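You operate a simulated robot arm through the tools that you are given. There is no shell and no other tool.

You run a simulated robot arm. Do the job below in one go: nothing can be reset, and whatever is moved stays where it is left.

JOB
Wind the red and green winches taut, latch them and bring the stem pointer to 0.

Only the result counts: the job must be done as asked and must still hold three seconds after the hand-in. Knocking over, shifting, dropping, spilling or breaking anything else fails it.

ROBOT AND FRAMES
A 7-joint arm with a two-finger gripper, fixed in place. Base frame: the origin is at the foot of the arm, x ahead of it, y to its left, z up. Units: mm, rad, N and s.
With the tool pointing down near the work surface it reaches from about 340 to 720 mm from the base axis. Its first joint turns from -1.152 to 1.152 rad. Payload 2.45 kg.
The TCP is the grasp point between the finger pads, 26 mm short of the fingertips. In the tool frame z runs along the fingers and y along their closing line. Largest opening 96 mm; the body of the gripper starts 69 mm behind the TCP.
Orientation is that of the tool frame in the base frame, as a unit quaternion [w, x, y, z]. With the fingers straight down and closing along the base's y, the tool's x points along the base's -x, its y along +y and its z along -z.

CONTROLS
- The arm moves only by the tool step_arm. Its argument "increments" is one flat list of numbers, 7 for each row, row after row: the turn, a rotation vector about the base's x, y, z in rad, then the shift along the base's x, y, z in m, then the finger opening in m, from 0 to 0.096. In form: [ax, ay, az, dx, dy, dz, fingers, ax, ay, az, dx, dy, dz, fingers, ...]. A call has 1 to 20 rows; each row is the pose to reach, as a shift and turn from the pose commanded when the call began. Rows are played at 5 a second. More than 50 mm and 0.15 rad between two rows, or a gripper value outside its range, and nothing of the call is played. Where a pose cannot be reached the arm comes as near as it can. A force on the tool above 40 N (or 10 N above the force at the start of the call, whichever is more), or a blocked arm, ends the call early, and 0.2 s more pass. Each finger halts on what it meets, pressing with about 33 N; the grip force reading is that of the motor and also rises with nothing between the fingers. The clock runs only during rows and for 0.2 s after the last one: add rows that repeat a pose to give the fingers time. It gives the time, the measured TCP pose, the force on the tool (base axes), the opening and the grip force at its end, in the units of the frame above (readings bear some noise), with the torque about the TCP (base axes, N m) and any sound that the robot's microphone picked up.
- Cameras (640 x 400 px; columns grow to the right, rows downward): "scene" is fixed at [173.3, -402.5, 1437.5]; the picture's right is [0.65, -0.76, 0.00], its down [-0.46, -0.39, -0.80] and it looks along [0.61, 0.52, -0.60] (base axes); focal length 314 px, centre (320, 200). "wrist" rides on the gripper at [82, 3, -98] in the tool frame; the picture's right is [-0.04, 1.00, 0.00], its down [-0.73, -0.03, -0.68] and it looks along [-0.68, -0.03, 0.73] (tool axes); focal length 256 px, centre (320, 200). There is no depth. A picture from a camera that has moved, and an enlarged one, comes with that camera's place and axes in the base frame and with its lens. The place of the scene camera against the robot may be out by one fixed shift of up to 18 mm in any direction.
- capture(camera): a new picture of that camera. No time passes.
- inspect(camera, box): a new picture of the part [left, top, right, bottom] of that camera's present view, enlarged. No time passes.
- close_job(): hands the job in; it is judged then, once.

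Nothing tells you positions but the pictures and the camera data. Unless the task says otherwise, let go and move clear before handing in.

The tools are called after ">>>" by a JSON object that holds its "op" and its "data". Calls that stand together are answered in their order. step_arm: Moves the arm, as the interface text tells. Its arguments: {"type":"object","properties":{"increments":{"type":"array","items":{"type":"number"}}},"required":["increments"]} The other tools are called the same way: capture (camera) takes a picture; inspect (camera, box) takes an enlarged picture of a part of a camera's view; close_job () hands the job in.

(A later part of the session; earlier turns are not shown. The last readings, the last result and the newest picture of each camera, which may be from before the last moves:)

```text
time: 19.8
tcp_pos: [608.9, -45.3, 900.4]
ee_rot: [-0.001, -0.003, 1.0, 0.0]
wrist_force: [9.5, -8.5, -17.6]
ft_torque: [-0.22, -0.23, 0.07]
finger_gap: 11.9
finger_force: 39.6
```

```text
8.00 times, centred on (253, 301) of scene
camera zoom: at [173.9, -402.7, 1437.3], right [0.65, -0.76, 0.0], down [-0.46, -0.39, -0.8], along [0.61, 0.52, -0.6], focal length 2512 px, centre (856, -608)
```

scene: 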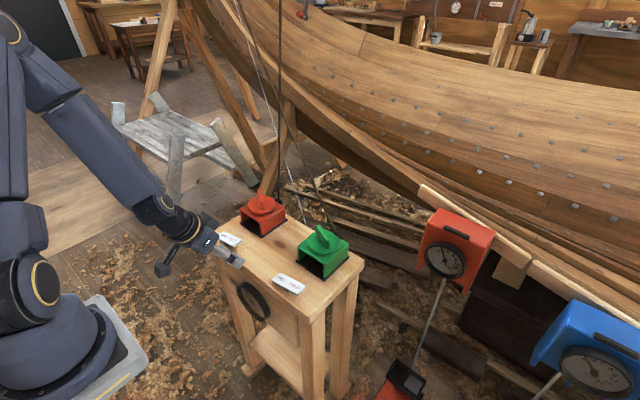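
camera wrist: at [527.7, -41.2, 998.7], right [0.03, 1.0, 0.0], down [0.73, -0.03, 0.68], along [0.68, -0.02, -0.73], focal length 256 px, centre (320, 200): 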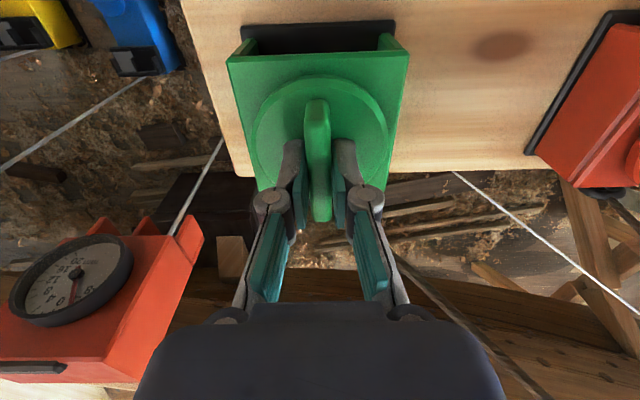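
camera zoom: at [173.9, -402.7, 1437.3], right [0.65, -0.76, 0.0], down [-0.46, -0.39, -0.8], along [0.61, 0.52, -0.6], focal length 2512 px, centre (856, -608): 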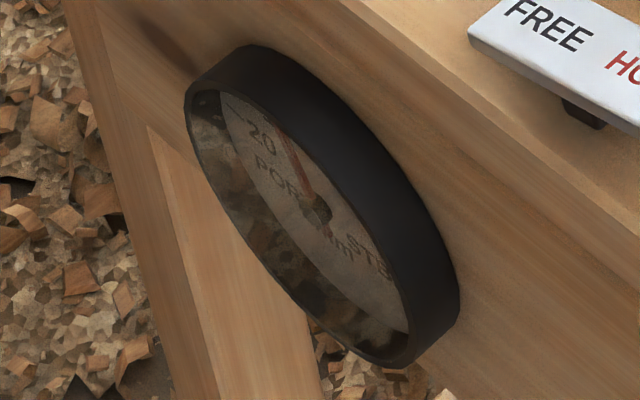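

I've turned about 63° clockwise with no tension yet, and the pointer hasn't moved. I'll check the rope for slack.

>>> {"op": "inspect", "data": {"camera": "scene", "box": [220, 0, 300, 50]}}

>>> {"op": "inspect", "data": {"camera": "scene", "box": [260, 130, 360, 240]}}

>>> {"op": "inspect", "data": {"camera": "wrist", "box": [380, 150, 640, 400]}}

```text
8.00 times, centred on (260, 25) of scene
camera zoom: at [173.9, -402.7, 1437.3], right [0.65, -0.76, 0.0], down [-0.46, -0.39, -0.8], along [0.61, 0.52, -0.6], focal length 2512 px, centre (800, 1600)
```

zoom: 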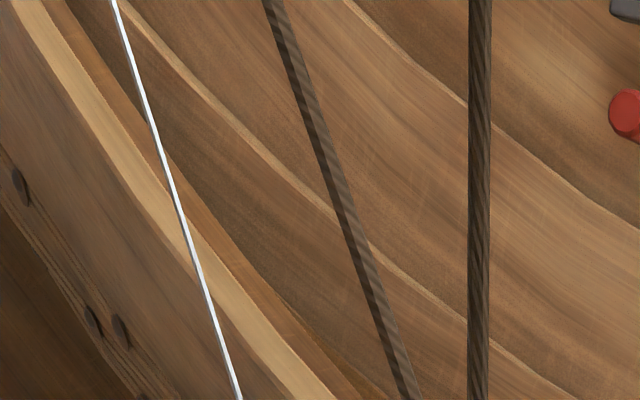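

```text
3.64 times, centred on (310, 185) of scene
camera zoom: at [173.9, -402.7, 1437.3], right [0.65, -0.76, 0.0], down [-0.46, -0.39, -0.8], along [0.61, 0.52, -0.6], focal length 1142 px, centre (356, 254)
```

zoom: 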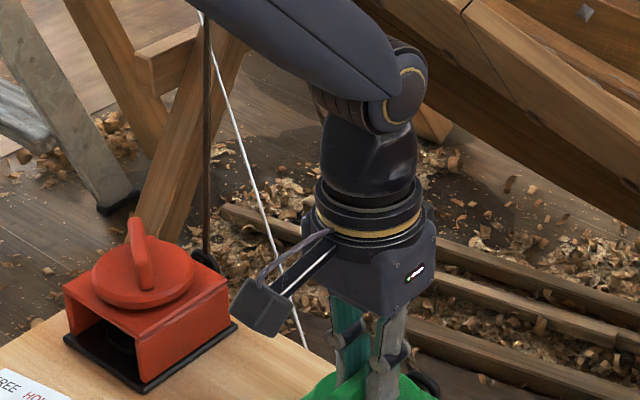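

```text
1.60 times, centred on (510, 275) of wrist
camera zoom: at [527.7, -41.2, 998.7], right [0.03, 1.0, 0.0], down [0.73, -0.03, 0.68], along [0.68, -0.02, -0.73], focal length 410 px, centre (16, 80)
```

zoom: 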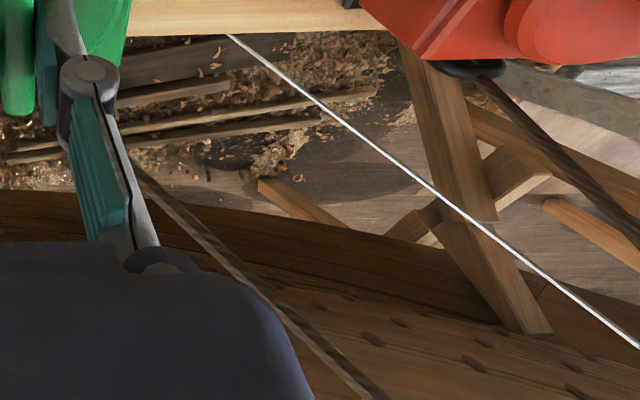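

>>> {"op": "inspect", "data": {"camera": "scene", "box": [220, 0, 360, 220]}}

>>> {"op": "capture", "data": {"camera": "scene"}}

```text
1.82 times, centred on (290, 110) of scene
camera zoom: at [173.9, -402.7, 1437.3], right [0.65, -0.76, 0.0], down [-0.46, -0.39, -0.8], along [0.61, 0.52, -0.6], focal length 571 px, centre (374, 364)
```

zoom: 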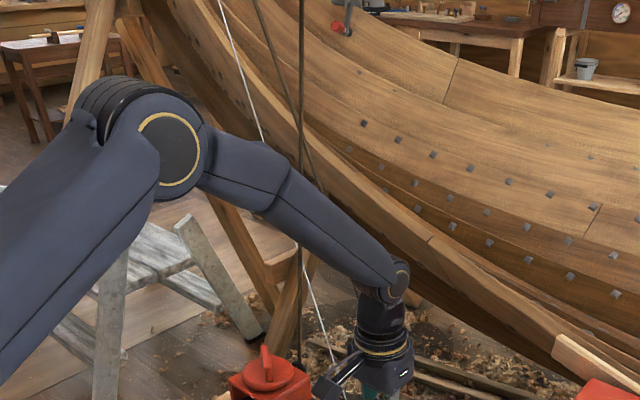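

```text
taken
```

scene: 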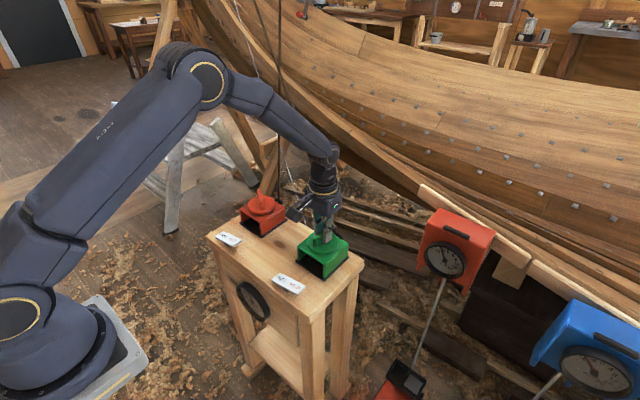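

The green rope now hangs higher in the scene than at the start, so clockwise is winding it in. I'll keep going clockwise with a small correction to relieve the side forces.

>>> {"op": "step_arm", "data": {"increments": [0, 0, -0.02, 0.0005, -0.0005, -0.001, 0.005, 0, 0, -0.1, 0.0007, -0.0007, -0.0015, 0.005, 0, 0, -0.18, 0.0007, -0.0007, -0.0015, 0.005, 0, 0, -0.26, 0.0007, -0.0007, -0.0015, 0.005, 0, 0, -0.34, 0.0007, -0.0007, -0.0015, 0.005, 0, 0, -0.34, 0.0007, -0.0007, -0.0015, 0.005]}}

>>> {"op": "inspect", "data": {"camera": "scene", "box": [220, 0, 360, 220]}}

>>> {"op": "inspect", "data": {"camera": "scene", "box": [232, 276, 274, 326]}}

```text
time: 21.2
tcp_pos: [608.7, -45.3, 899.9]
ee_rot: [0.002, 0.167, 0.986, 0.0]
wrist_force: [-4.9, -6.9, 30.5]
ft_torque: [0.01, 0.82, 0.12]
finger_gap: 12.0
finger_force: 38.3
```

```text
1.82 times, centred on (290, 110) of scene
camera zoom: at [172.6, -402.6, 1437.5], right [0.65, -0.76, 0.0], down [-0.46, -0.39, -0.8], along [0.61, 0.52, -0.6], focal length 571 px, centre (374, 364)
```

zoom: 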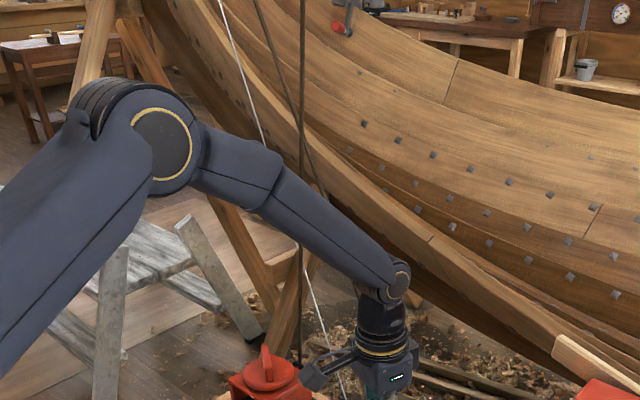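

```text
8.00 times, centred on (253, 301) of scene
camera zoom: at [172.6, -402.6, 1437.5], right [0.65, -0.76, 0.0], down [-0.46, -0.39, -0.8], along [0.61, 0.52, -0.6], focal length 2512 px, centre (856, -608)
```

zoom: 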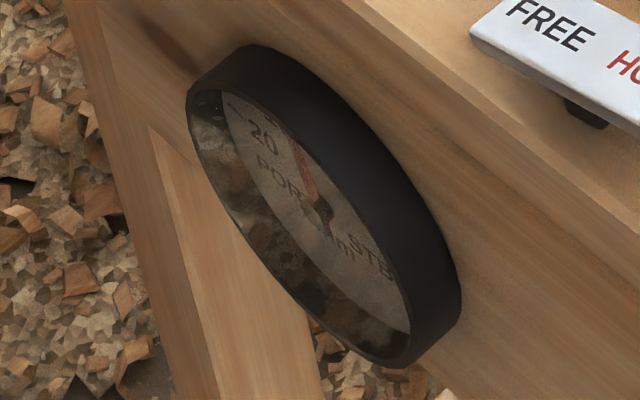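

The pointer is starting to swing toward 0, so the green rope is coming taut. Force z is high at 30 N, so I'll ease up about 1 mm before going further, and zoom in on the pointer.

>>> {"op": "step_arm", "data": {"increments": [0, 0, 0, 0, 0, 0.0008, 0.005, 0, 0, 0, 0, 0, 0.0008, 0.005]}}

>>> {"op": "inspect", "data": {"camera": "scene", "box": [240, 284, 268, 312]}}

>>> {"op": "capture", "data": {"camera": "wrist"}}

```text
time: 21.8
tcp_pos: [609.8, -45.1, 901.4]
ee_rot: [0.002, 0.166, 0.986, 0.0]
wrist_force: [-1.0, -10.9, 25.5]
ft_torque: [-0.17, 0.32, 0.01]
finger_gap: 12.0
finger_force: 39.1
```

```text
14.29 times, centred on (254, 298) of scene
camera zoom: at [172.8, -402.7, 1437.4], right [0.65, -0.76, 0.0], down [-0.46, -0.39, -0.8], along [0.61, 0.52, -0.6], focal length 4486 px, centre (1263, -1200)
```

zoom: 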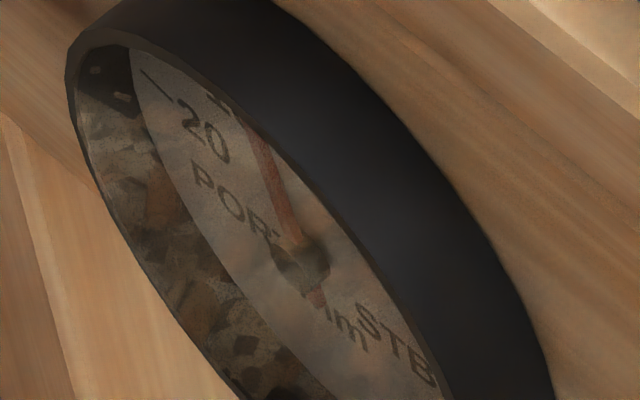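

```text
taken
camera wrist: at [532.9, -14.4, 998.4], right [0.37, 0.93, 0.0], down [0.68, -0.27, 0.68], along [0.63, -0.25, -0.73], focal length 256 px, centre (320, 200)
```

wrist: 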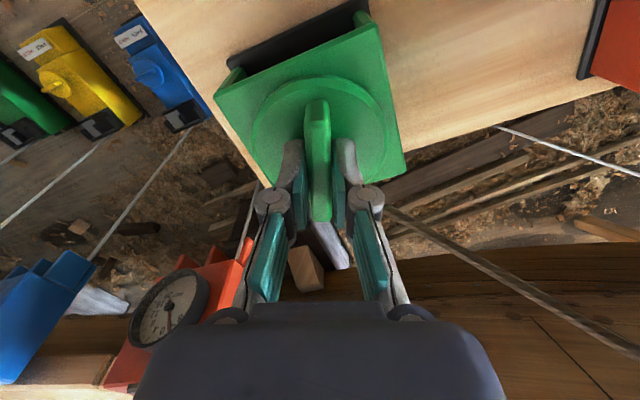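

>>> {"op": "step_arm", "data": {"increments": [0, 0, 0, 0, 0.0005, 0.0005, 0.005, 0, 0, 0, 0, 0.0005, 0.0005, 0.005, 0, 0, 0, 0, 0.0005, 0.0005, 0.005]}}

```text
time: 22.6
tcp_pos: [609.6, -45.8, 900.4]
ee_rot: [0.0, 0.166, 0.986, -0.001]
wrist_force: [-1.8, -15.8, 22.6]
ft_torque: [-0.64, -0.68, 0.03]
finger_gap: 12.1
finger_force: 38.8
```

I'll release carefully now to see whether the knob stays put in FREE. That decides the latching strategy.

>>> {"op": "step_arm", "data": {"increments": [0, 0, 0, 0, -0.0005, 0.0005, 0.012, 0, 0, 0, 0, -0.0005, 0.0005, 0.02, 0, 0, 0, 0, -0.0005, 0.0005, 0.03, 0, 0, 0, 0, -0.0005, 0.0005, 0.03]}}

>>> {"op": "inspect", "data": {"camera": "wrist", "box": [230, 60, 430, 240]}}

>>> {"op": "inspect", "data": {"camera": "scene", "box": [240, 284, 268, 312]}}

```text
time: 23.6
tcp_pos: [610.0, -44.7, 900.2]
ee_rot: [0.0, 0.166, 0.986, 0.0]
wrist_force: [0.4, 0.3, 0.4]
ft_torque: [-0.03, -0.01, -0.03]
finger_gap: 29.9
finger_force: 0.1
```

```text
2.22 times, centred on (330, 150) of wrist
camera zoom: at [533.6, -13.5, 998.9], right [0.36, 0.93, 0.0], down [0.68, -0.27, 0.68], along [0.63, -0.25, -0.73], focal length 569 px, centre (298, 311)
```

zoom: 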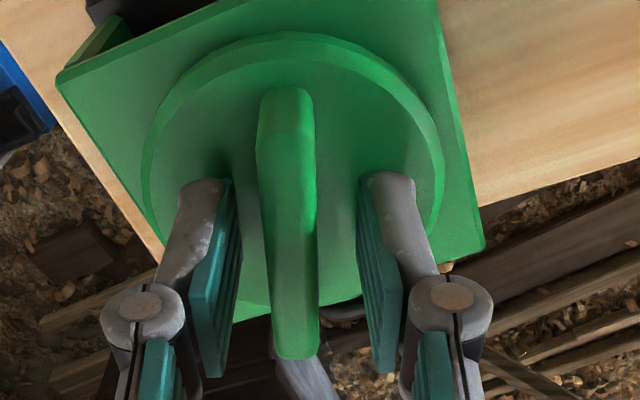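

```text
14.29 times, centred on (254, 298) of scene
camera zoom: at [173.3, -402.5, 1437.5], right [0.65, -0.76, 0.0], down [-0.46, -0.39, -0.8], along [0.61, 0.52, -0.6], focal length 4486 px, centre (1263, -1200)
```

zoom: 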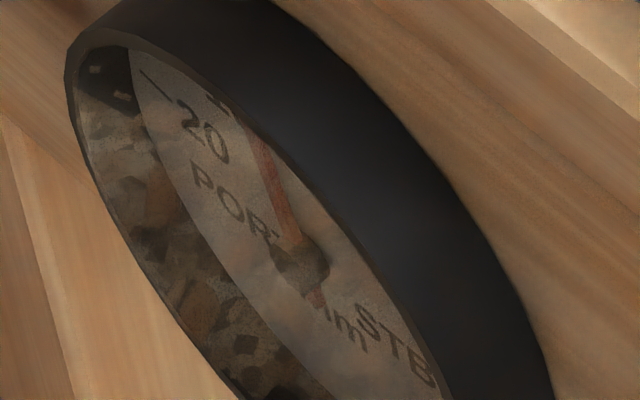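

In FREE the knob stays where I leave it, and the pointer held near 3 mm port. Next I'll wind red. I'll rise and move over to look at its knob.

>>> {"op": "step_arm", "data": {"increments": [0, 0, 0, 0, 0, 0.01, 0.04, 0, 0, 0, 0, 0, 0.04, 0.05, 0, 0, 0.05, 0, 0, 0.07, 0.06, 0, 0, 0.1, -0.01, 0.01, 0.1, 0.06, 0, 0, 0.15, -0.025, 0.05, 0.1, 0.06, 0, 0, 0.2, -0.04, 0.09, 0.1, 0.06, 0, 0, 0.25, -0.05, 0.135, 0.1, 0.06, 0, 0, 0.3, -0.06, 0.18, 0.1, 0.06, 0, 0, 0.333, -0.07, 0.228, 0.1, 0.06, 0, 0, 0.333, -0.07, 0.228, 0.1, 0.06]}}

>>> {"op": "capture", "data": {"camera": "wrist"}}

>>> {"op": "inspect", "data": {"camera": "wrist", "box": [250, 60, 400, 190]}}

>>> {"op": "inspect", "data": {"camera": "scene", "box": [240, 284, 268, 312]}}

```text
time: 25.8
tcp_pos: [537.2, 184.7, 1001.5]
ee_rot: [0.0, 0.0, 1.0, 0.0]
wrist_force: [0.2, 0.8, -0.4]
ft_torque: [0.04, 0.01, 0.03]
finger_gap: 60.0
finger_force: 0.1
```

```text
taken
camera wrist: at [456.3, 188.2, 1099.5], right [0.04, 1.0, 0.0], down [0.73, -0.03, 0.68], along [0.68, -0.03, -0.73], focal length 256 px, centre (320, 200)
```

wrist: 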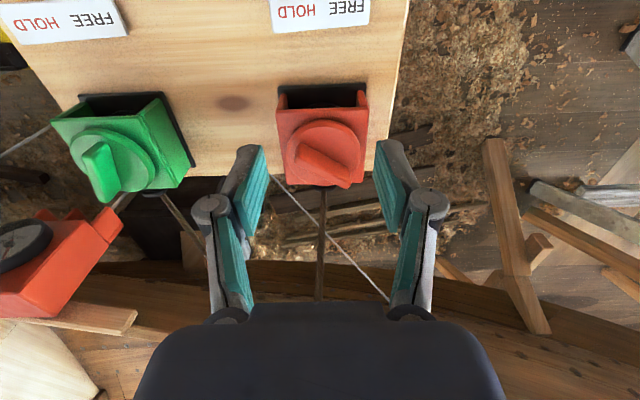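

```text
3.08 times, centred on (325, 125) of wrist
camera zoom: at [456.3, 188.2, 1099.5], right [0.04, 1.0, 0.0], down [0.73, -0.03, 0.68], along [0.68, -0.03, -0.73], focal length 788 px, centre (305, 431)
```

zoom: 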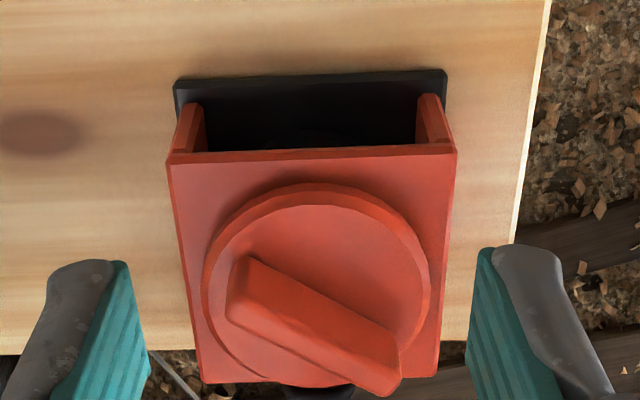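

```text
14.29 times, centred on (254, 298) of scene
camera zoom: at [173.3, -402.4, 1437.5], right [0.65, -0.76, 0.0], down [-0.46, -0.39, -0.8], along [0.61, 0.52, -0.6], focal length 4486 px, centre (1263, -1200)
```

zoom: 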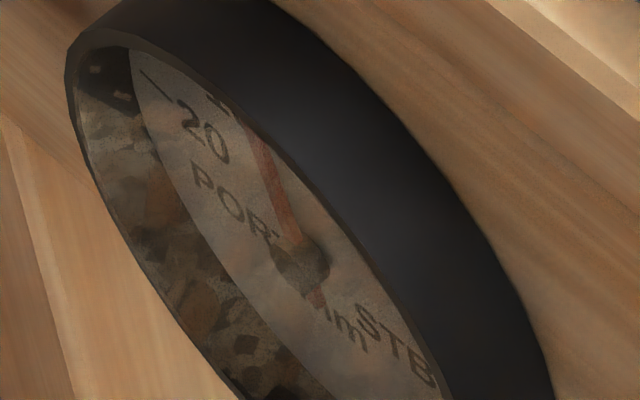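

Red's axis is at about (608.7, 185) and its wing lies at about 57°. I'll turn to match and descend partway.

>>> {"op": "step_arm", "data": {"increments": [0, 0, 0.14, 0.01, 0, 0, 0.06, 0, 0, 0.28, 0.02, 0, 0, 0.06, 0, 0, 0.42, 0.03, 0, 0, 0.06, 0, 0, 0.56, 0.045, 0, 0, 0.06, 0, 0, 0.7, 0.06, 0, -0.01, 0.06, 0, 0, 0.84, 0.071, 0, -0.025, 0.06, 0, 0, 1.0, 0.0715, 0.0003, -0.044, 0.06, 0, 0, 1.0, 0.0715, 0.0003, -0.044, 0.06]}}

>>> {"op": "inspect", "data": {"camera": "wrist", "box": [230, 20, 410, 190]}}

```text
refused: row 7 steps farther than a row can; nothing moved
```

```text
2.35 times, centred on (320, 105) of wrist
camera zoom: at [456.3, 188.2, 1099.5], right [0.04, 1.0, 0.0], down [0.73, -0.03, 0.68], along [0.68, -0.03, -0.73], focal length 602 px, centre (320, 424)
```

zoom: 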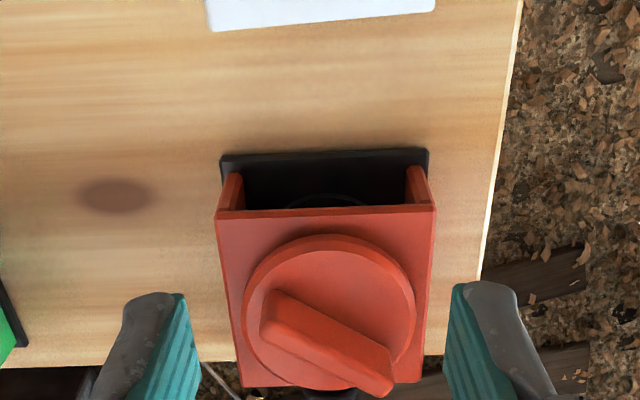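

One row turned too far (0.16 rad), so the call was refused and nothing moved. I'll resend it with smaller turns.

>>> {"op": "step_arm", "data": {"increments": [0, 0, 0.14, 0.01, 0, 0, 0.06, 0, 0, 0.28, 0.02, 0, 0, 0.06, 0, 0, 0.42, 0.03, 0, 0, 0.06, 0, 0, 0.56, 0.045, 0, 0, 0.06, 0, 0, 0.7, 0.06, 0, -0.01, 0.06, 0, 0, 0.84, 0.071, 0, -0.025, 0.06, 0, 0, 0.95, 0.0715, 0.0003, -0.04, 0.06, 0, 0, 1.0, 0.0715, 0.0003, -0.044, 0.06, 0, 0, 1.0, 0.0715, 0.0003, -0.044, 0.06]}}

>>> {"op": "inspect", "data": {"camera": "wrist", "box": [230, 20, 410, 190]}}

```text
time: 27.8
tcp_pos: [612.7, 183.6, 955.7]
ee_rot: [0.001, -0.48, 0.877, 0.0]
wrist_force: [-0.2, 0.2, 0.4]
ft_torque: [0.0, -0.02, 0.0]
finger_gap: 60.0
finger_force: 0.0
```

```text
2.35 times, centred on (320, 105) of wrist
camera zoom: at [565.0, 117.3, 1054.2], right [-0.82, 0.57, 0.0], down [0.42, 0.6, 0.68], along [0.39, 0.56, -0.73], focal length 602 px, centre (320, 424)
```

zoom: 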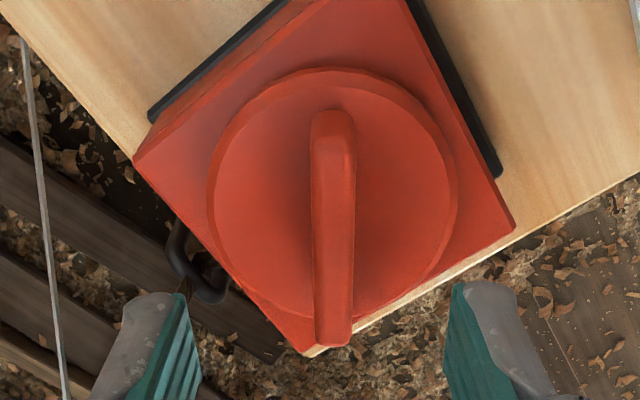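

>>> {"op": "step_arm", "data": {"increments": [0, 0, 0, -0.004, 0.0014, -0.01, 0.06, 0, 0, 0, -0.004, 0.0014, -0.03, 0.06, 0, 0, 0, -0.004, 0.0014, -0.045, 0.06, 0, 0, 0, -0.004, 0.0014, -0.056, 0.06, 0, 0, 0, -0.004, 0.0014, -0.056, 0.06]}}

>>> {"op": "inspect", "data": {"camera": "wrist", "box": [230, 60, 430, 240]}}

```text
time: 29.0
tcp_pos: [606.8, 184.7, 899.2]
ee_rot: [0.0, -0.479, 0.878, 0.0]
wrist_force: [-0.4, -1.3, 0.2]
ft_torque: [0.0, 0.0, 0.01]
finger_gap: 60.3
finger_force: 0.1
```

```text
2.22 times, centred on (330, 150) of wrist
camera zoom: at [560.5, 118.9, 998.7], right [-0.82, 0.57, 0.0], down [0.42, 0.6, 0.68], along [0.39, 0.56, -0.73], focal length 569 px, centre (298, 311)
```

zoom: 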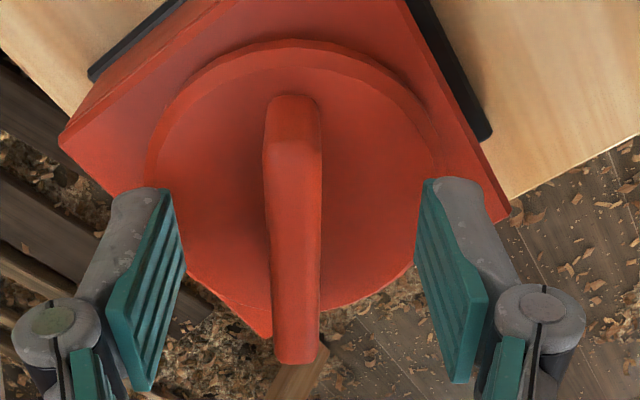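

>>> {"op": "step_arm", "data": {"increments": [0, 0, 0, 0.002, 0.0005, 0, 0.06, 0, 0, 0, 0.002, 0.0005, 0, 0.04, 0, 0, 0, 0.002, 0.0005, 0, 0.02, 0, 0, 0, 0.002, 0.0005, 0, 0.005, 0, 0, 0, 0.002, 0.0005, 0, 0.005, 0, 0, 0, 0.002, 0.0005, 0, 0.005]}}

```text
time: 30.4
tcp_pos: [607.6, 185.4, 900.1]
ee_rot: [0.0, -0.479, 0.878, 0.001]
wrist_force: [-2.7, 0.8, -0.7]
ft_torque: [0.08, 0.04, 0.1]
finger_gap: 12.0
finger_force: 38.9
```

I have the red wing. I'll turn it clockwise in small lots, watching forces and the pointer.

>>> {"op": "step_arm", "data": {"increments": [0, 0, -0.08, 0, 0, 0, 0.005, 0, 0, -0.16, 0, 0, 0, 0.005, 0, 0, -0.24, 0, 0, 0, 0.005, 0, 0, -0.32, 0, 0, 0, 0.005, 0, 0, -0.4, 0, 0, 0, 0.005, 0, 0, -0.4, 0, 0, 0, 0.005]}}

>>> {"op": "inspect", "data": {"camera": "scene", "box": [240, 284, 268, 312]}}

>>> {"op": "capture", "data": {"camera": "wrist"}}

```text
time: 31.8
tcp_pos: [608.3, 185.3, 899.9]
ee_rot: [-0.001, -0.294, 0.956, -0.001]
wrist_force: [0.5, 0.0, -8.1]
ft_torque: [-0.47, 0.53, 0.07]
finger_gap: 12.0
finger_force: 38.9
```

```text
14.29 times, centred on (254, 298) of scene
camera zoom: at [173.5, -402.4, 1437.4], right [0.65, -0.76, 0.0], down [-0.46, -0.39, -0.8], along [0.61, 0.52, -0.6], focal length 4486 px, centre (1263, -1200)
```

zoom: 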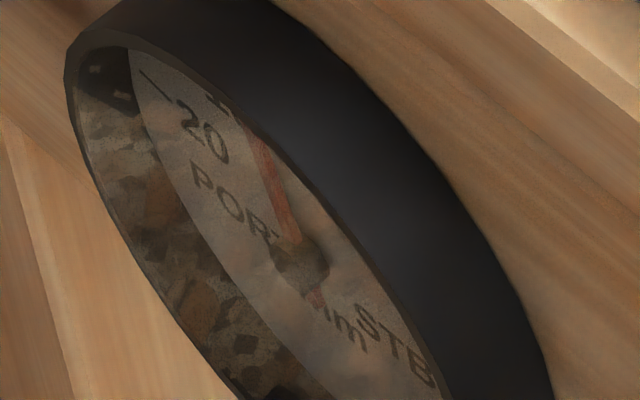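

```text
taken
camera wrist: at [539.8, 143.1, 998.6], right [-0.53, 0.85, 0.0], down [0.62, 0.39, 0.68], along [0.57, 0.36, -0.73], focal length 256 px, centre (320, 200)
```

wrist: 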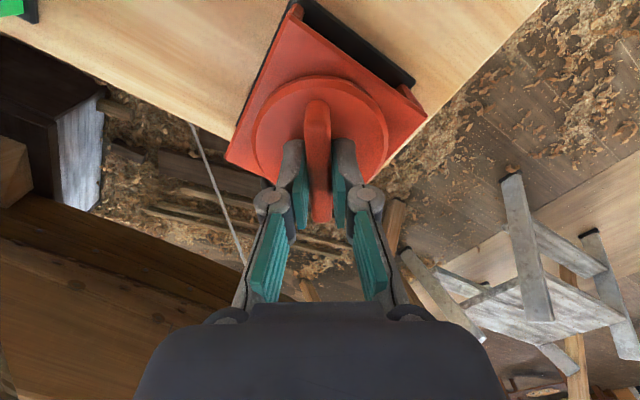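

Red turns freely and the pointer hasn't moved. I'll keep winding it.

>>> {"op": "step_arm", "data": {"increments": [0, 0, -0.08, 0, 0, 0, 0.005, 0, 0, -0.16, 0, 0, 0, 0.005, 0, 0, -0.24, 0, 0, 0, 0.005, 0, 0, -0.32, 0, 0, 0, 0.005, 0, 0, -0.4, 0, 0, 0, 0.005, 0, 0, -0.4, 0, 0, 0, 0.005]}}

>>> {"op": "inspect", "data": {"camera": "scene", "box": [240, 284, 268, 312]}}

```text
time: 33.2
tcp_pos: [609.1, 186.0, 901.5]
ee_rot: [0.0, -0.099, 0.995, -0.001]
wrist_force: [1.1, -5.5, -13.7]
ft_torque: [-0.28, 0.54, 0.06]
finger_gap: 11.9
finger_force: 38.3
```

```text
14.29 times, centred on (254, 298) of scene
camera zoom: at [173.6, -402.5, 1437.4], right [0.65, -0.76, 0.0], down [-0.46, -0.39, -0.8], along [0.61, 0.52, -0.6], focal length 4486 px, centre (1263, -1200)
```

zoom: 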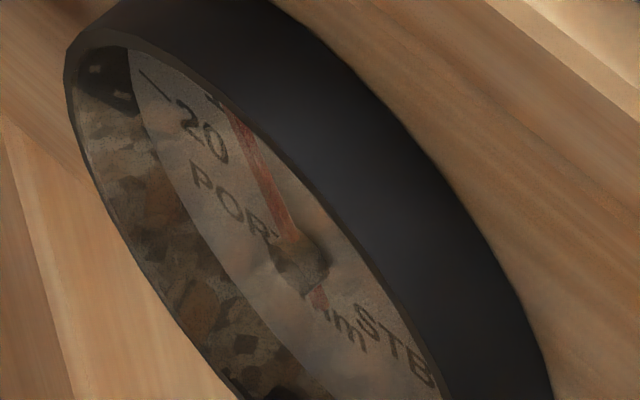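

The pointer moved back toward port, so the red rope is now taut and pulling. I'll let go of red and read the dial properly with the wrist camera.

>>> {"op": "step_arm", "data": {"increments": [0, 0, 0, 0, 0, 0, 0.02, 0, 0, 0, 0, 0, 0, 0.04, 0, 0, 0, 0, 0, 0.01, 0.06, 0, 0, 0, 0, 0, 0.05, 0.06, 0, 0, 0, 0, 0, 0.09, 0.06, 0, 0, 0, 0, 0, 0.1, 0.06]}}

>>> {"op": "inspect", "data": {"camera": "scene", "box": [240, 284, 268, 312]}}

>>> {"op": "inspect", "data": {"camera": "wrist", "box": [230, 20, 410, 190]}}

```text
time: 34.6
tcp_pos: [609.7, 184.6, 1001.7]
ee_rot: [0.0, -0.1, 0.995, -0.001]
wrist_force: [0.2, -0.3, 0.0]
ft_torque: [-0.04, 0.01, -0.03]
finger_gap: 59.7
finger_force: 0.1
```

```text
14.29 times, centred on (254, 298) of scene
camera zoom: at [173.3, -402.5, 1437.5], right [0.65, -0.76, 0.0], down [-0.46, -0.39, -0.8], along [0.61, 0.52, -0.6], focal length 4486 px, centre (1263, -1200)
```

zoom: 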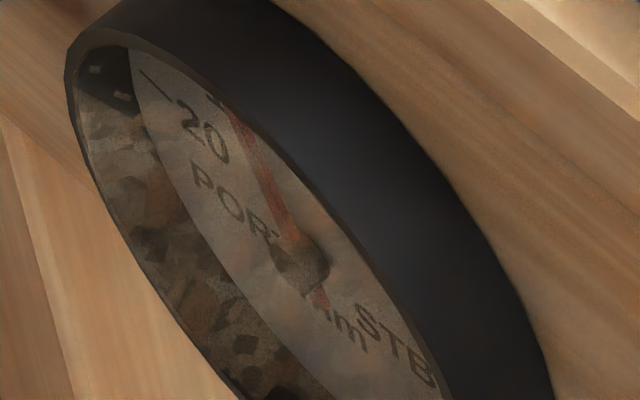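

```text
2.35 times, centred on (320, 105) of wrist
camera zoom: at [528.5, 172.7, 1099.9], right [-0.16, 0.99, 0.0], down [0.72, 0.12, 0.68], along [0.67, 0.11, -0.73], focal length 602 px, centre (320, 424)
```

zoom: 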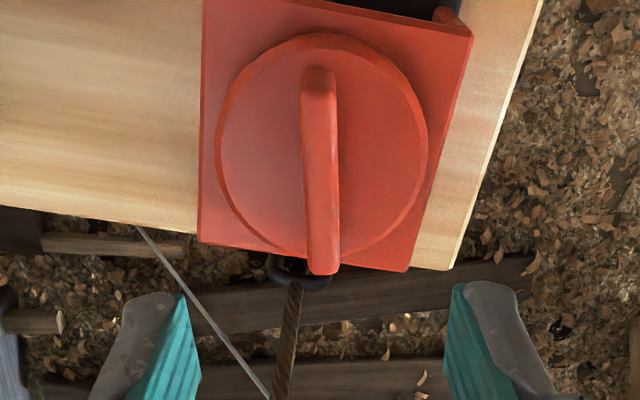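

>>> {"op": "step_arm", "data": {"increments": [0, 0, -0.03, -0.04, -0.02, 0, 0.06, 0, 0, -0.06, -0.08, -0.04, 0, 0.06, 0, 0, -0.09, -0.12, -0.06, 0, 0.06, 0, 0, -0.12, -0.16, -0.08, 0, 0.06, 0, 0, -0.15, -0.2, -0.1, 0, 0.06, 0, 0, -0.2, -0.24, -0.12, 0, 0.06, 0, 0, -0.2, -0.255, -0.124, -0.03, 0.06, 0, 0, -0.2, -0.257, -0.124, -0.07, 0.06, 0, -0.03, -0.2, -0.257, -0.124, -0.11, 0.06, 0, -0.06, -0.2, -0.257, -0.124, -0.15, 0.06, 0, -0.1, -0.2, -0.257, -0.124, -0.19, 0.06, 0, -0.1, -0.2, -0.257, -0.124, -0.19, 0.06]}}

>>> {"op": "capture", "data": {"camera": "wrist"}}

>>> {"op": "inspect", "data": {"camera": "wrist", "box": [270, 130, 400, 222]}}

```text
time: 37.2
tcp_pos: [350.9, 61.2, 810.5]
ee_rot: [0.049, 0.0, 0.999, -0.005]
wrist_force: [0.0, -0.3, 0.8]
ft_torque: [0.0, -0.03, 0.01]
finger_gap: 60.2
finger_force: 0.0
```

```text
taken
camera wrist: at [260.7, 66.0, 900.6], right [0.04, 1.0, -0.01], down [0.66, -0.02, 0.75], along [0.75, -0.03, -0.66], focal length 256 px, centre (320, 200)
```

wrist: 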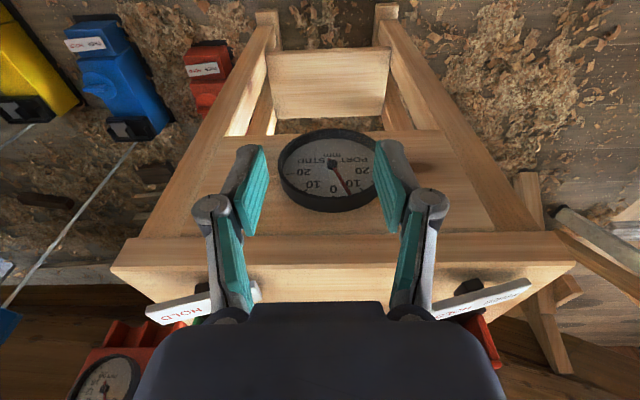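

```text
4.35 times, centred on (335, 176) of wrist
camera zoom: at [260.7, 66.0, 900.6], right [0.04, 1.0, -0.01], down [0.66, -0.02, 0.75], along [0.75, -0.03, -0.66], focal length 1113 px, centre (255, 304)
```

zoom: 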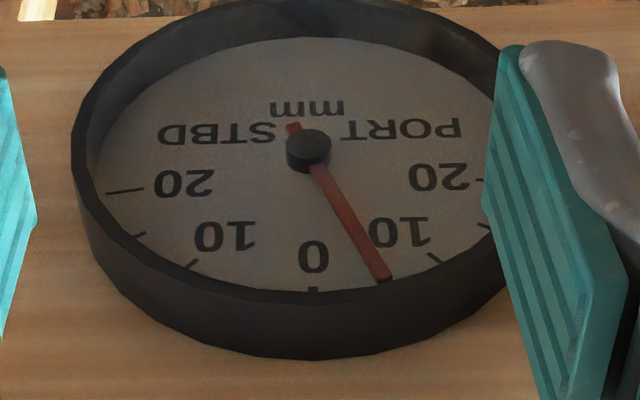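

The dial reads about 5.5 mm port, so green needs more winding. I'll go back to the green knob with the matching yaw of about −0.33 rad.

>>> {"op": "step_arm", "data": {"increments": [0, 0.03, 0, 0.002, 0, 0.045, 0.06, 0, 0.06, 0, 0.004, 0, 0.09, 0.06, 0, 0.1, 0, 0.006, 0, 0.135, 0.06, 0, 0.1, 0, 0.01, 0, 0.18, 0.06, 0.003, 0.1, -0.06, 0.05, -0.018, 0.19, 0.06, 0.006, 0.1, -0.12, 0.09, -0.036, 0.19, 0.06, 0.009, 0.1, -0.18, 0.13, -0.054, 0.19, 0.06, 0.012, 0.1, -0.24, 0.17, -0.072, 0.19, 0.06, 0.015, 0.1, -0.3, 0.21, -0.09, 0.19, 0.06, 0.0167, 0.1, -0.333, 0.25, -0.104, 0.19, 0.06, 0.0167, 0.1, -0.333, 0.258, -0.1057, 0.17, 0.06, 0.0167, 0.1, -0.333, 0.258, -0.1057, 0.146, 0.06, 0.0167, 0.1, -0.333, 0.258, -0.1057, 0.146, 0.06]}}

>>> {"op": "inspect", "data": {"camera": "wrist", "box": [230, 20, 410, 190]}}

```text
time: 40.0
tcp_pos: [610.3, -44.8, 956.3]
ee_rot: [-0.001, 0.166, 0.986, -0.005]
wrist_force: [0.4, 0.1, 0.1]
ft_torque: [0.01, -0.01, -0.01]
finger_gap: 59.9
finger_force: 0.0
```

```text
2.35 times, centred on (320, 105) of wrist
camera zoom: at [534.3, -13.0, 1055.3], right [0.36, 0.93, -0.01], down [0.69, -0.26, 0.68], along [0.63, -0.25, -0.73], focal length 602 px, centre (320, 424)
```

zoom: 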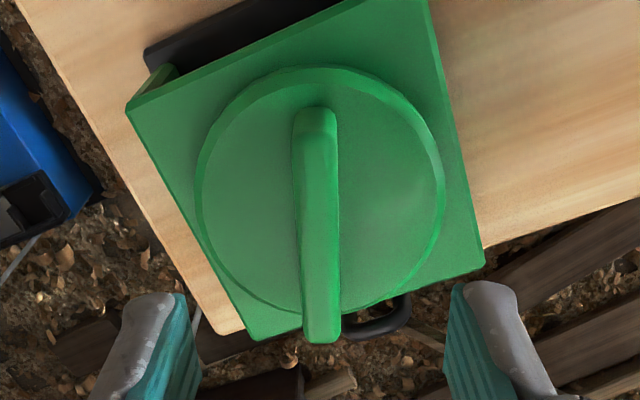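

>>> {"op": "step_arm", "data": {"increments": [0, 0, 0.03, -0.0016, 0.0003, -0.02, 0.06, 0, 0, 0.03, -0.0016, 0.0003, -0.04, 0.06, 0, 0, 0.03, -0.0016, 0.0003, -0.056, 0.05, 0, 0, 0.03, -0.0016, 0.0003, -0.056, 0.04, 0, 0, 0.03, -0.0016, 0.0003, -0.056, 0.04]}}

>>> {"op": "inspect", "data": {"camera": "wrist", "box": [230, 60, 430, 240]}}

```text
time: 41.2
tcp_pos: [607.8, -43.6, 899.1]
ee_rot: [-0.002, 0.152, 0.988, -0.005]
wrist_force: [0.4, 0.4, -0.6]
ft_torque: [0.01, 0.0, -0.01]
finger_gap: 40.0
finger_force: 0.0
```

```text
2.22 times, centred on (330, 150) of wrist
camera zoom: at [531.8, -14.8, 998.6], right [0.34, 0.94, -0.01], down [0.69, -0.24, 0.68], along [0.64, -0.23, -0.73], focal length 569 px, centre (298, 311)
```

zoom: 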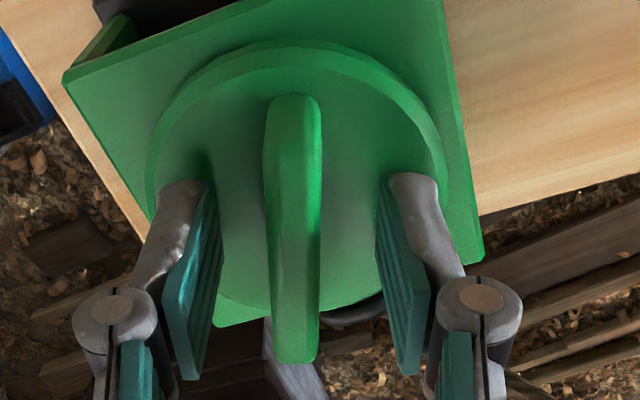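

>>> {"op": "step_arm", "data": {"increments": [0, 0, 0, 0.0005, -0.001, 0, 0.04, 0, 0, 0, 0.0005, -0.001, 0, 0.02, 0, 0, 0, 0.0005, -0.001, 0, 0.005, 0, 0, 0, 0.0005, -0.001, 0, 0.005, 0, 0, 0, 0.0005, -0.001, 0, 0.005]}}

>>> {"op": "inspect", "data": {"camera": "scene", "box": [240, 284, 268, 312]}}

```text
time: 42.4
tcp_pos: [609.6, -45.2, 900.8]
ee_rot: [-0.001, 0.151, 0.989, -0.005]
wrist_force: [-0.4, -2.5, -0.3]
ft_torque: [-0.02, 0.12, 0.08]
finger_gap: 12.0
finger_force: 38.9
```

```text
14.29 times, centred on (254, 298) of scene
camera zoom: at [173.3, -402.5, 1437.4], right [0.65, -0.76, 0.0], down [-0.46, -0.39, -0.8], along [0.61, 0.52, -0.6], focal length 4486 px, centre (1263, -1200)
```

zoom: 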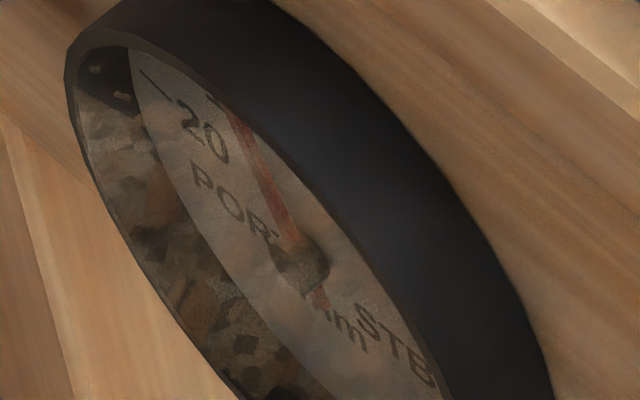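

Green is gripped with no side load. I'll wind another 0.3 rad clockwise and look at the pointer.

>>> {"op": "step_arm", "data": {"increments": [0, 0, -0.06, 0, 0, 0, 0.005, 0, 0, -0.12, 0, 0, 0, 0.005, 0, 0, -0.18, 0, 0, 0, 0.005, 0, 0, -0.24, 0, 0, 0, 0.005, 0, 0, -0.3, 0, 0, 0, 0.005, 0, 0, -0.3, 0, 0, 0, 0.005]}}

>>> {"op": "inspect", "data": {"camera": "scene", "box": [240, 284, 268, 312]}}

```text
time: 43.8
tcp_pos: [608.6, -44.0, 900.4]
ee_rot: [-0.003, 0.297, 0.955, -0.005]
wrist_force: [1.0, -3.4, -1.3]
ft_torque: [0.29, 0.61, 0.03]
finger_gap: 12.1
finger_force: 38.7
```

```text
14.29 times, centred on (254, 298) of scene
camera zoom: at [173.4, -402.6, 1437.4], right [0.65, -0.76, 0.0], down [-0.46, -0.39, -0.8], along [0.61, 0.52, -0.6], focal length 4486 px, centre (1263, -1200)
```

zoom: 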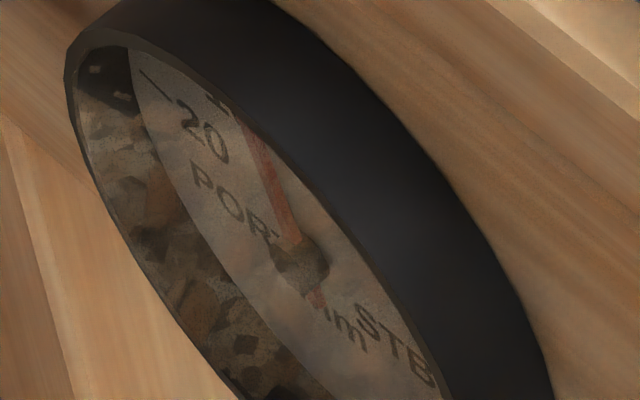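

>>> {"op": "step_arm", "data": {"increments": [0, 0, -0.07, 0, 0, 0, 0.005, 0, 0, -0.14, 0, 0, 0, 0.005, 0, 0, -0.21, 0, 0, 0, 0.005, 0, 0, -0.28, 0, 0, 0, 0.005, 0, 0, -0.35, 0, 0, 0, 0.005, 0, 0, -0.35, 0, 0, 0, 0.005]}}

>>> {"op": "inspect", "data": {"camera": "scene", "box": [240, 284, 268, 312]}}

```text
time: 45.2
tcp_pos: [610.2, -45.5, 900.4]
ee_rot: [-0.003, 0.459, 0.888, -0.004]
wrist_force: [2.5, -6.1, -13.9]
ft_torque: [-0.23, -0.14, 0.03]
finger_gap: 12.0
finger_force: 38.7
```

```text
14.29 times, centred on (254, 298) of scene
camera zoom: at [173.6, -402.6, 1437.4], right [0.65, -0.76, 0.0], down [-0.46, -0.39, -0.8], along [0.61, 0.52, -0.6], focal length 4486 px, centre (1263, -1200)
```

zoom: 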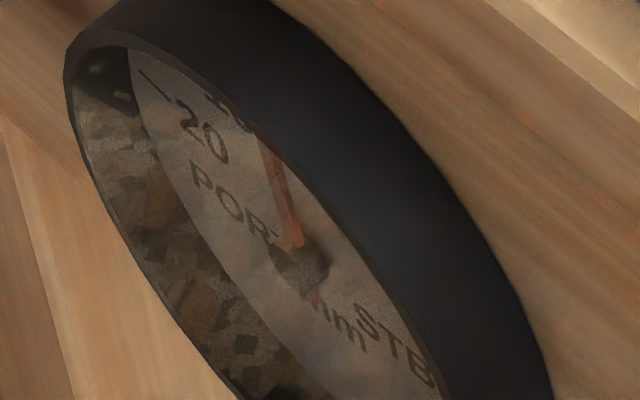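

The pointer is down to roughly 1.5 mm port, at about 6 mm per rad. I'll wind a bit over 0.2 rad more, then let go and read the dial exactly.

>>> {"op": "step_arm", "data": {"increments": [0, 0, -0.06, 0, 0, 0, 0.005, 0, 0, -0.12, 0, 0, 0, 0.005, 0, 0, -0.18, 0, 0, 0, 0.005, 0, 0, -0.24, 0, 0, 0, 0.005, 0, 0, -0.24, 0, 0, 0, 0.005]}}

>>> {"op": "inspect", "data": {"camera": "scene", "box": [240, 284, 268, 312]}}

>>> {"op": "capture", "data": {"camera": "wrist"}}

```text
time: 46.4
tcp_pos: [608.0, -45.2, 900.6]
ee_rot: [-0.004, 0.562, 0.827, -0.004]
wrist_force: [-1.1, -9.5, -18.1]
ft_torque: [-0.95, -0.32, 0.16]
finger_gap: 11.7
finger_force: 38.8
```

```text
14.29 times, centred on (254, 298) of scene
camera zoom: at [173.6, -402.7, 1437.3], right [0.65, -0.76, 0.0], down [-0.46, -0.39, -0.8], along [0.61, 0.52, -0.6], focal length 4486 px, centre (1263, -1200)
```

zoom: 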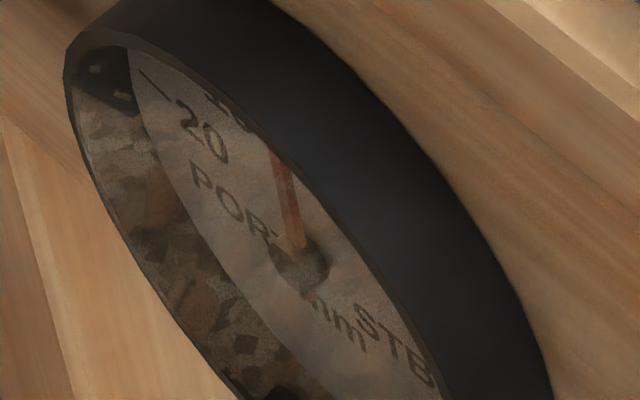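

```text
taken
camera wrist: at [582.9, 33.0, 998.8], right [0.94, 0.33, -0.01], down [0.25, -0.69, 0.68], along [0.22, -0.64, -0.74], focal length 256 px, centre (320, 200)
```

wrist: 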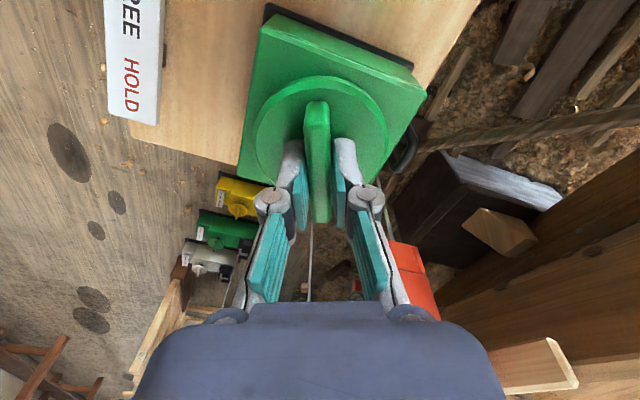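

The pointer is now about vertical. I'll release green, rise, and check that the pointer stays.

>>> {"op": "step_arm", "data": {"increments": [0, 0, 0, 0, 0, 0, 0.02, 0, 0, 0, 0, 0, 0, 0.04, 0, 0, 0, 0, 0, 0.01, 0.06, 0, 0, 0, 0, 0, 0.05, 0.06, 0, 0, 0, 0, 0, 0.1, 0.06, 0, 0, 0, 0, 0, 0.1, 0.06]}}

>>> {"op": "inspect", "data": {"camera": "scene", "box": [240, 284, 268, 312]}}

>>> {"op": "capture", "data": {"camera": "wrist"}}

>>> {"op": "inspect", "data": {"camera": "wrist", "box": [230, 20, 410, 190]}}

```text
time: 47.8
tcp_pos: [611.1, -44.9, 1001.5]
ee_rot: [-0.003, 0.561, 0.828, -0.004]
wrist_force: [0.2, -1.1, 0.1]
ft_torque: [0.04, 0.0, -0.01]
finger_gap: 59.7
finger_force: 0.1
```

```text
14.29 times, centred on (254, 298) of scene
camera zoom: at [173.3, -402.5, 1437.5], right [0.65, -0.76, 0.0], down [-0.46, -0.39, -0.8], along [0.61, 0.52, -0.6], focal length 4486 px, centre (1263, -1200)
```

zoom: 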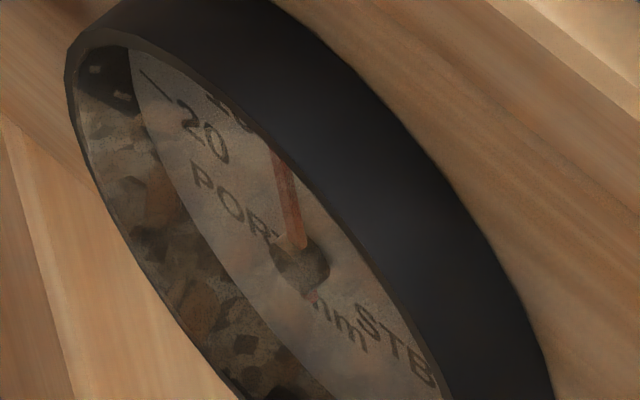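

```text
taken
camera wrist: at [584.9, 33.8, 1100.4], right [0.94, 0.33, -0.01], down [0.25, -0.69, 0.68], along [0.22, -0.64, -0.73], focal length 256 px, centre (320, 200)
```

wrist: 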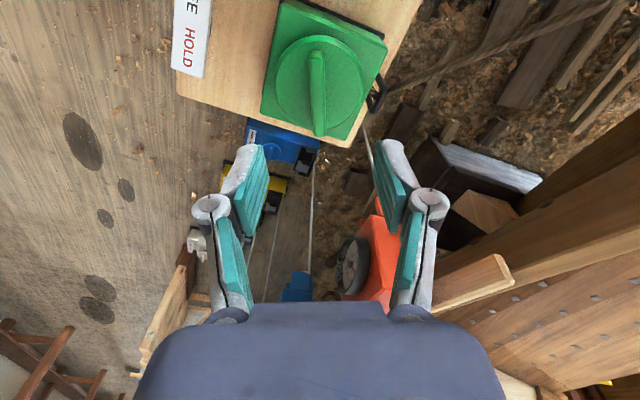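

```text
2.35 times, centred on (320, 105) of wrist
camera zoom: at [584.9, 33.8, 1100.4], right [0.94, 0.33, -0.01], down [0.25, -0.69, 0.68], along [0.22, -0.64, -0.73], focal length 602 px, centre (320, 424)
```

zoom: 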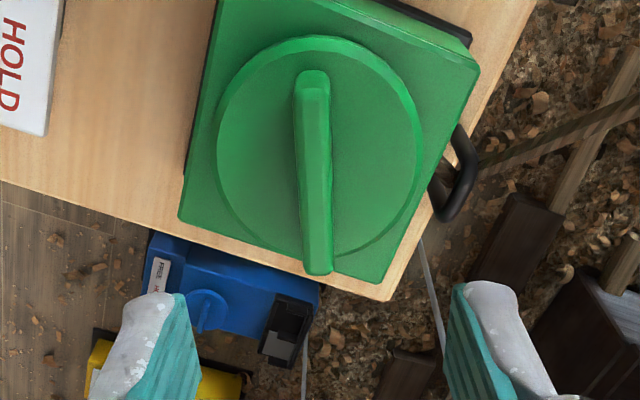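

Everything holds. Now I'll latch green by pressing the HOLD end of its plate, near (483, −73), top at about z 842, with the fingers closed. First I'll move above it.

>>> {"op": "step_arm", "data": {"increments": [0, 0, 0.13, -0.014, -0.003, 0, 0.04, 0, 0, 0.26, -0.028, -0.006, 0, 0.02, 0, 0, 0.39, -0.042, -0.009, 0, 0, 0, 0, 0.52, -0.056, -0.012, 0, 0, 0, 0, 0.65, -0.07, -0.015, 0, 0, 0, 0, 0.78, -0.085, -0.018, 0, 0, 0, 0, 0.91, -0.1, -0.021, 0, 0, 0, 0, 1.05, -0.114, -0.024, 0, 0, 0, 0, 1.19, -0.128, -0.027, 0, 0, 0, 0, 1.19, -0.128, -0.027, -0.04, 0, 0, 0, 1.19, -0.128, -0.027, -0.08, 0, 0, 0, 1.19, -0.128, -0.027, -0.08, 0]}}

>>> {"op": "capture", "data": {"camera": "wrist"}}

>>> {"op": "inspect", "data": {"camera": "scene", "box": [240, 220, 360, 310]}}

```text
time: 50.4
tcp_pos: [482.2, -70.7, 921.1]
ee_rot: [0.0, 0.002, 1.0, -0.005]
wrist_force: [0.6, -1.1, 0.7]
ft_torque: [0.0, 0.01, -0.04]
finger_gap: 0.0
finger_force: 28.3
```

```text
taken
camera wrist: at [400.6, -65.2, 1018.7], right [0.04, 1.0, -0.01], down [0.73, -0.02, 0.68], along [0.68, -0.04, -0.73], focal length 256 px, centre (320, 200)
```

wrist: 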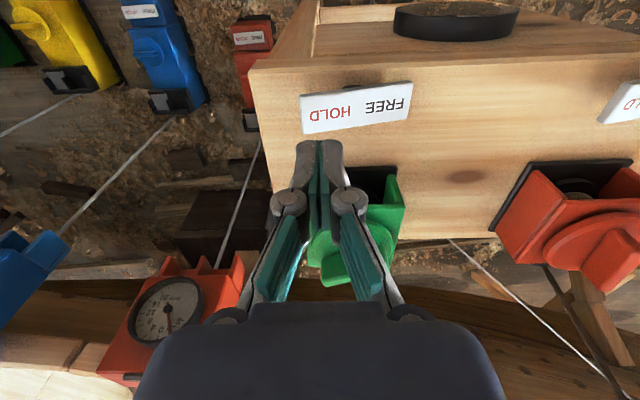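

```text
4.44 times, centred on (300, 265) of scene
camera zoom: at [173.3, -402.5, 1437.5], right [0.65, -0.76, 0.0], down [-0.46, -0.39, -0.8], along [0.61, 0.52, -0.6], focal length 1396 px, centre (409, -89)
```

zoom: 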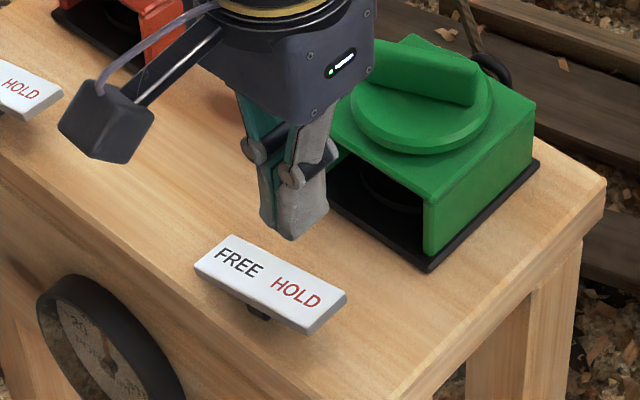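

The fingertips are right above the HOLD end. I'll descend gently until the rocker flips.

>>> {"op": "step_arm", "data": {"increments": [0, 0, 0, 0.0005, -0.001, -0.02, 0, 0, 0, 0, 0.0005, -0.001, -0.04, 0, 0, 0, 0, 0.0005, -0.001, -0.046, 0, 0, 0, 0, 0.0005, -0.001, -0.05, 0, 0, 0, 0, 0.0005, -0.001, -0.053, 0, 0, 0, 0, 0.0005, -0.001, -0.056, 0]}}

>>> {"op": "inspect", "data": {"camera": "scene", "box": [250, 240, 330, 310]}}

```text
time: 51.8
tcp_pos: [481.2, -74.1, 864.7]
ee_rot: [-0.001, 0.0, 1.0, -0.005]
wrist_force: [0.5, 0.0, 1.1]
ft_torque: [0.0, 0.01, -0.02]
finger_gap: 0.0
finger_force: 28.9
```

```text
5.71 times, centred on (290, 275) of scene
camera zoom: at [173.3, -402.5, 1437.5], right [0.65, -0.76, 0.0], down [-0.46, -0.39, -0.8], along [0.61, 0.52, -0.6], focal length 1794 px, centre (491, -229)
```

zoom: 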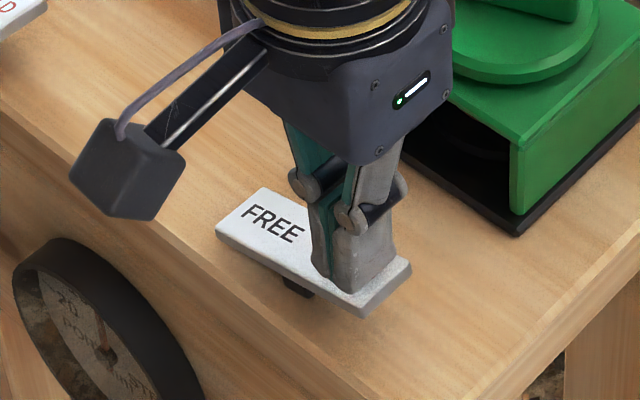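

>>> {"op": "step_arm", "data": {"increments": [0, 0, 0, 0.0005, 0.001, -0.002, 0, 0, 0, 0, 0.0005, 0.001, -0.004, 0, 0, 0, 0, 0.0005, 0.001, -0.006, 0, 0, 0, 0, 0.0005, 0.001, -0.008, 0, 0, 0, 0, 0.0005, 0.001, -0.01, 0, 0, 0, 0, 0.0005, 0.001, -0.012, 0]}}

>>> {"op": "inspect", "data": {"camera": "scene", "box": [250, 240, 330, 310]}}

```text
time: 53.2
tcp_pos: [481.6, -72.0, 852.3]
ee_rot: [-0.001, 0.002, 1.0, -0.006]
wrist_force: [-0.4, -0.5, 0.6]
ft_torque: [-0.01, -0.01, -0.04]
finger_gap: 0.2
finger_force: 28.2
```

```text
5.71 times, centred on (290, 275) of scene
camera zoom: at [173.3, -402.5, 1437.5], right [0.65, -0.76, 0.0], down [-0.46, -0.39, -0.8], along [0.61, 0.52, -0.6], focal length 1794 px, centre (491, -229)
```

zoom: 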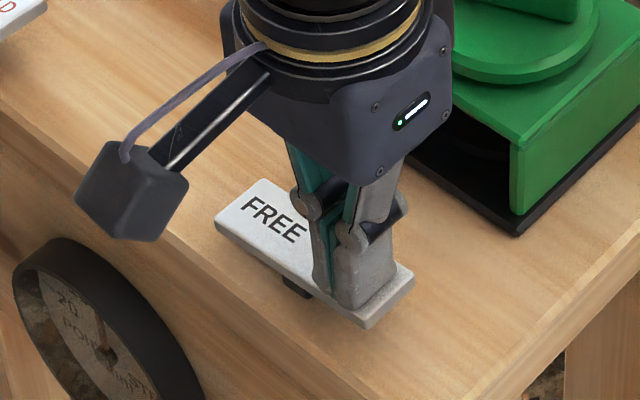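

>>> {"op": "step_arm", "data": {"increments": [0, 0, 0, 0.0005, 0, -0.002, 0, 0, 0, 0, 0.0005, 0, -0.004, 0, 0, 0, 0, 0.0005, 0, -0.006, 0, 0, 0, 0, 0.0005, 0, -0.007, 0, 0, 0, 0, 0.0005, 0, -0.008, 0]}}

>>> {"op": "inspect", "data": {"camera": "scene", "box": [250, 240, 330, 310]}}

```text
time: 54.4
tcp_pos: [482.1, -70.6, 843.7]
ee_rot: [-0.001, 0.001, 1.0, -0.005]
wrist_force: [-0.1, 0.7, 0.5]
ft_torque: [-0.02, -0.01, 0.03]
finger_gap: 0.2
finger_force: 29.1
```

```text
5.71 times, centred on (290, 275) of scene
camera zoom: at [173.3, -402.5, 1437.5], right [0.65, -0.76, 0.0], down [-0.46, -0.39, -0.8], along [0.61, 0.52, -0.6], focal length 1794 px, centre (491, -229)
```

zoom: 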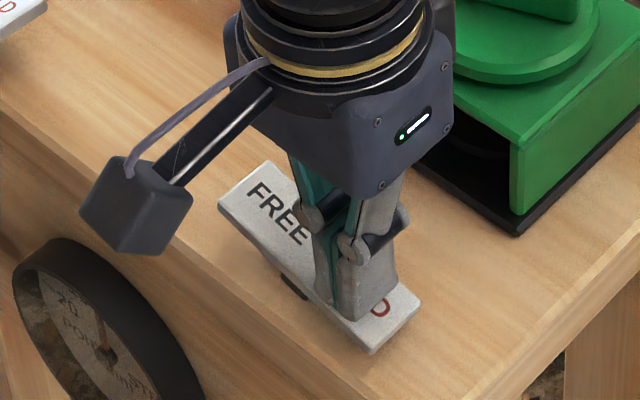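

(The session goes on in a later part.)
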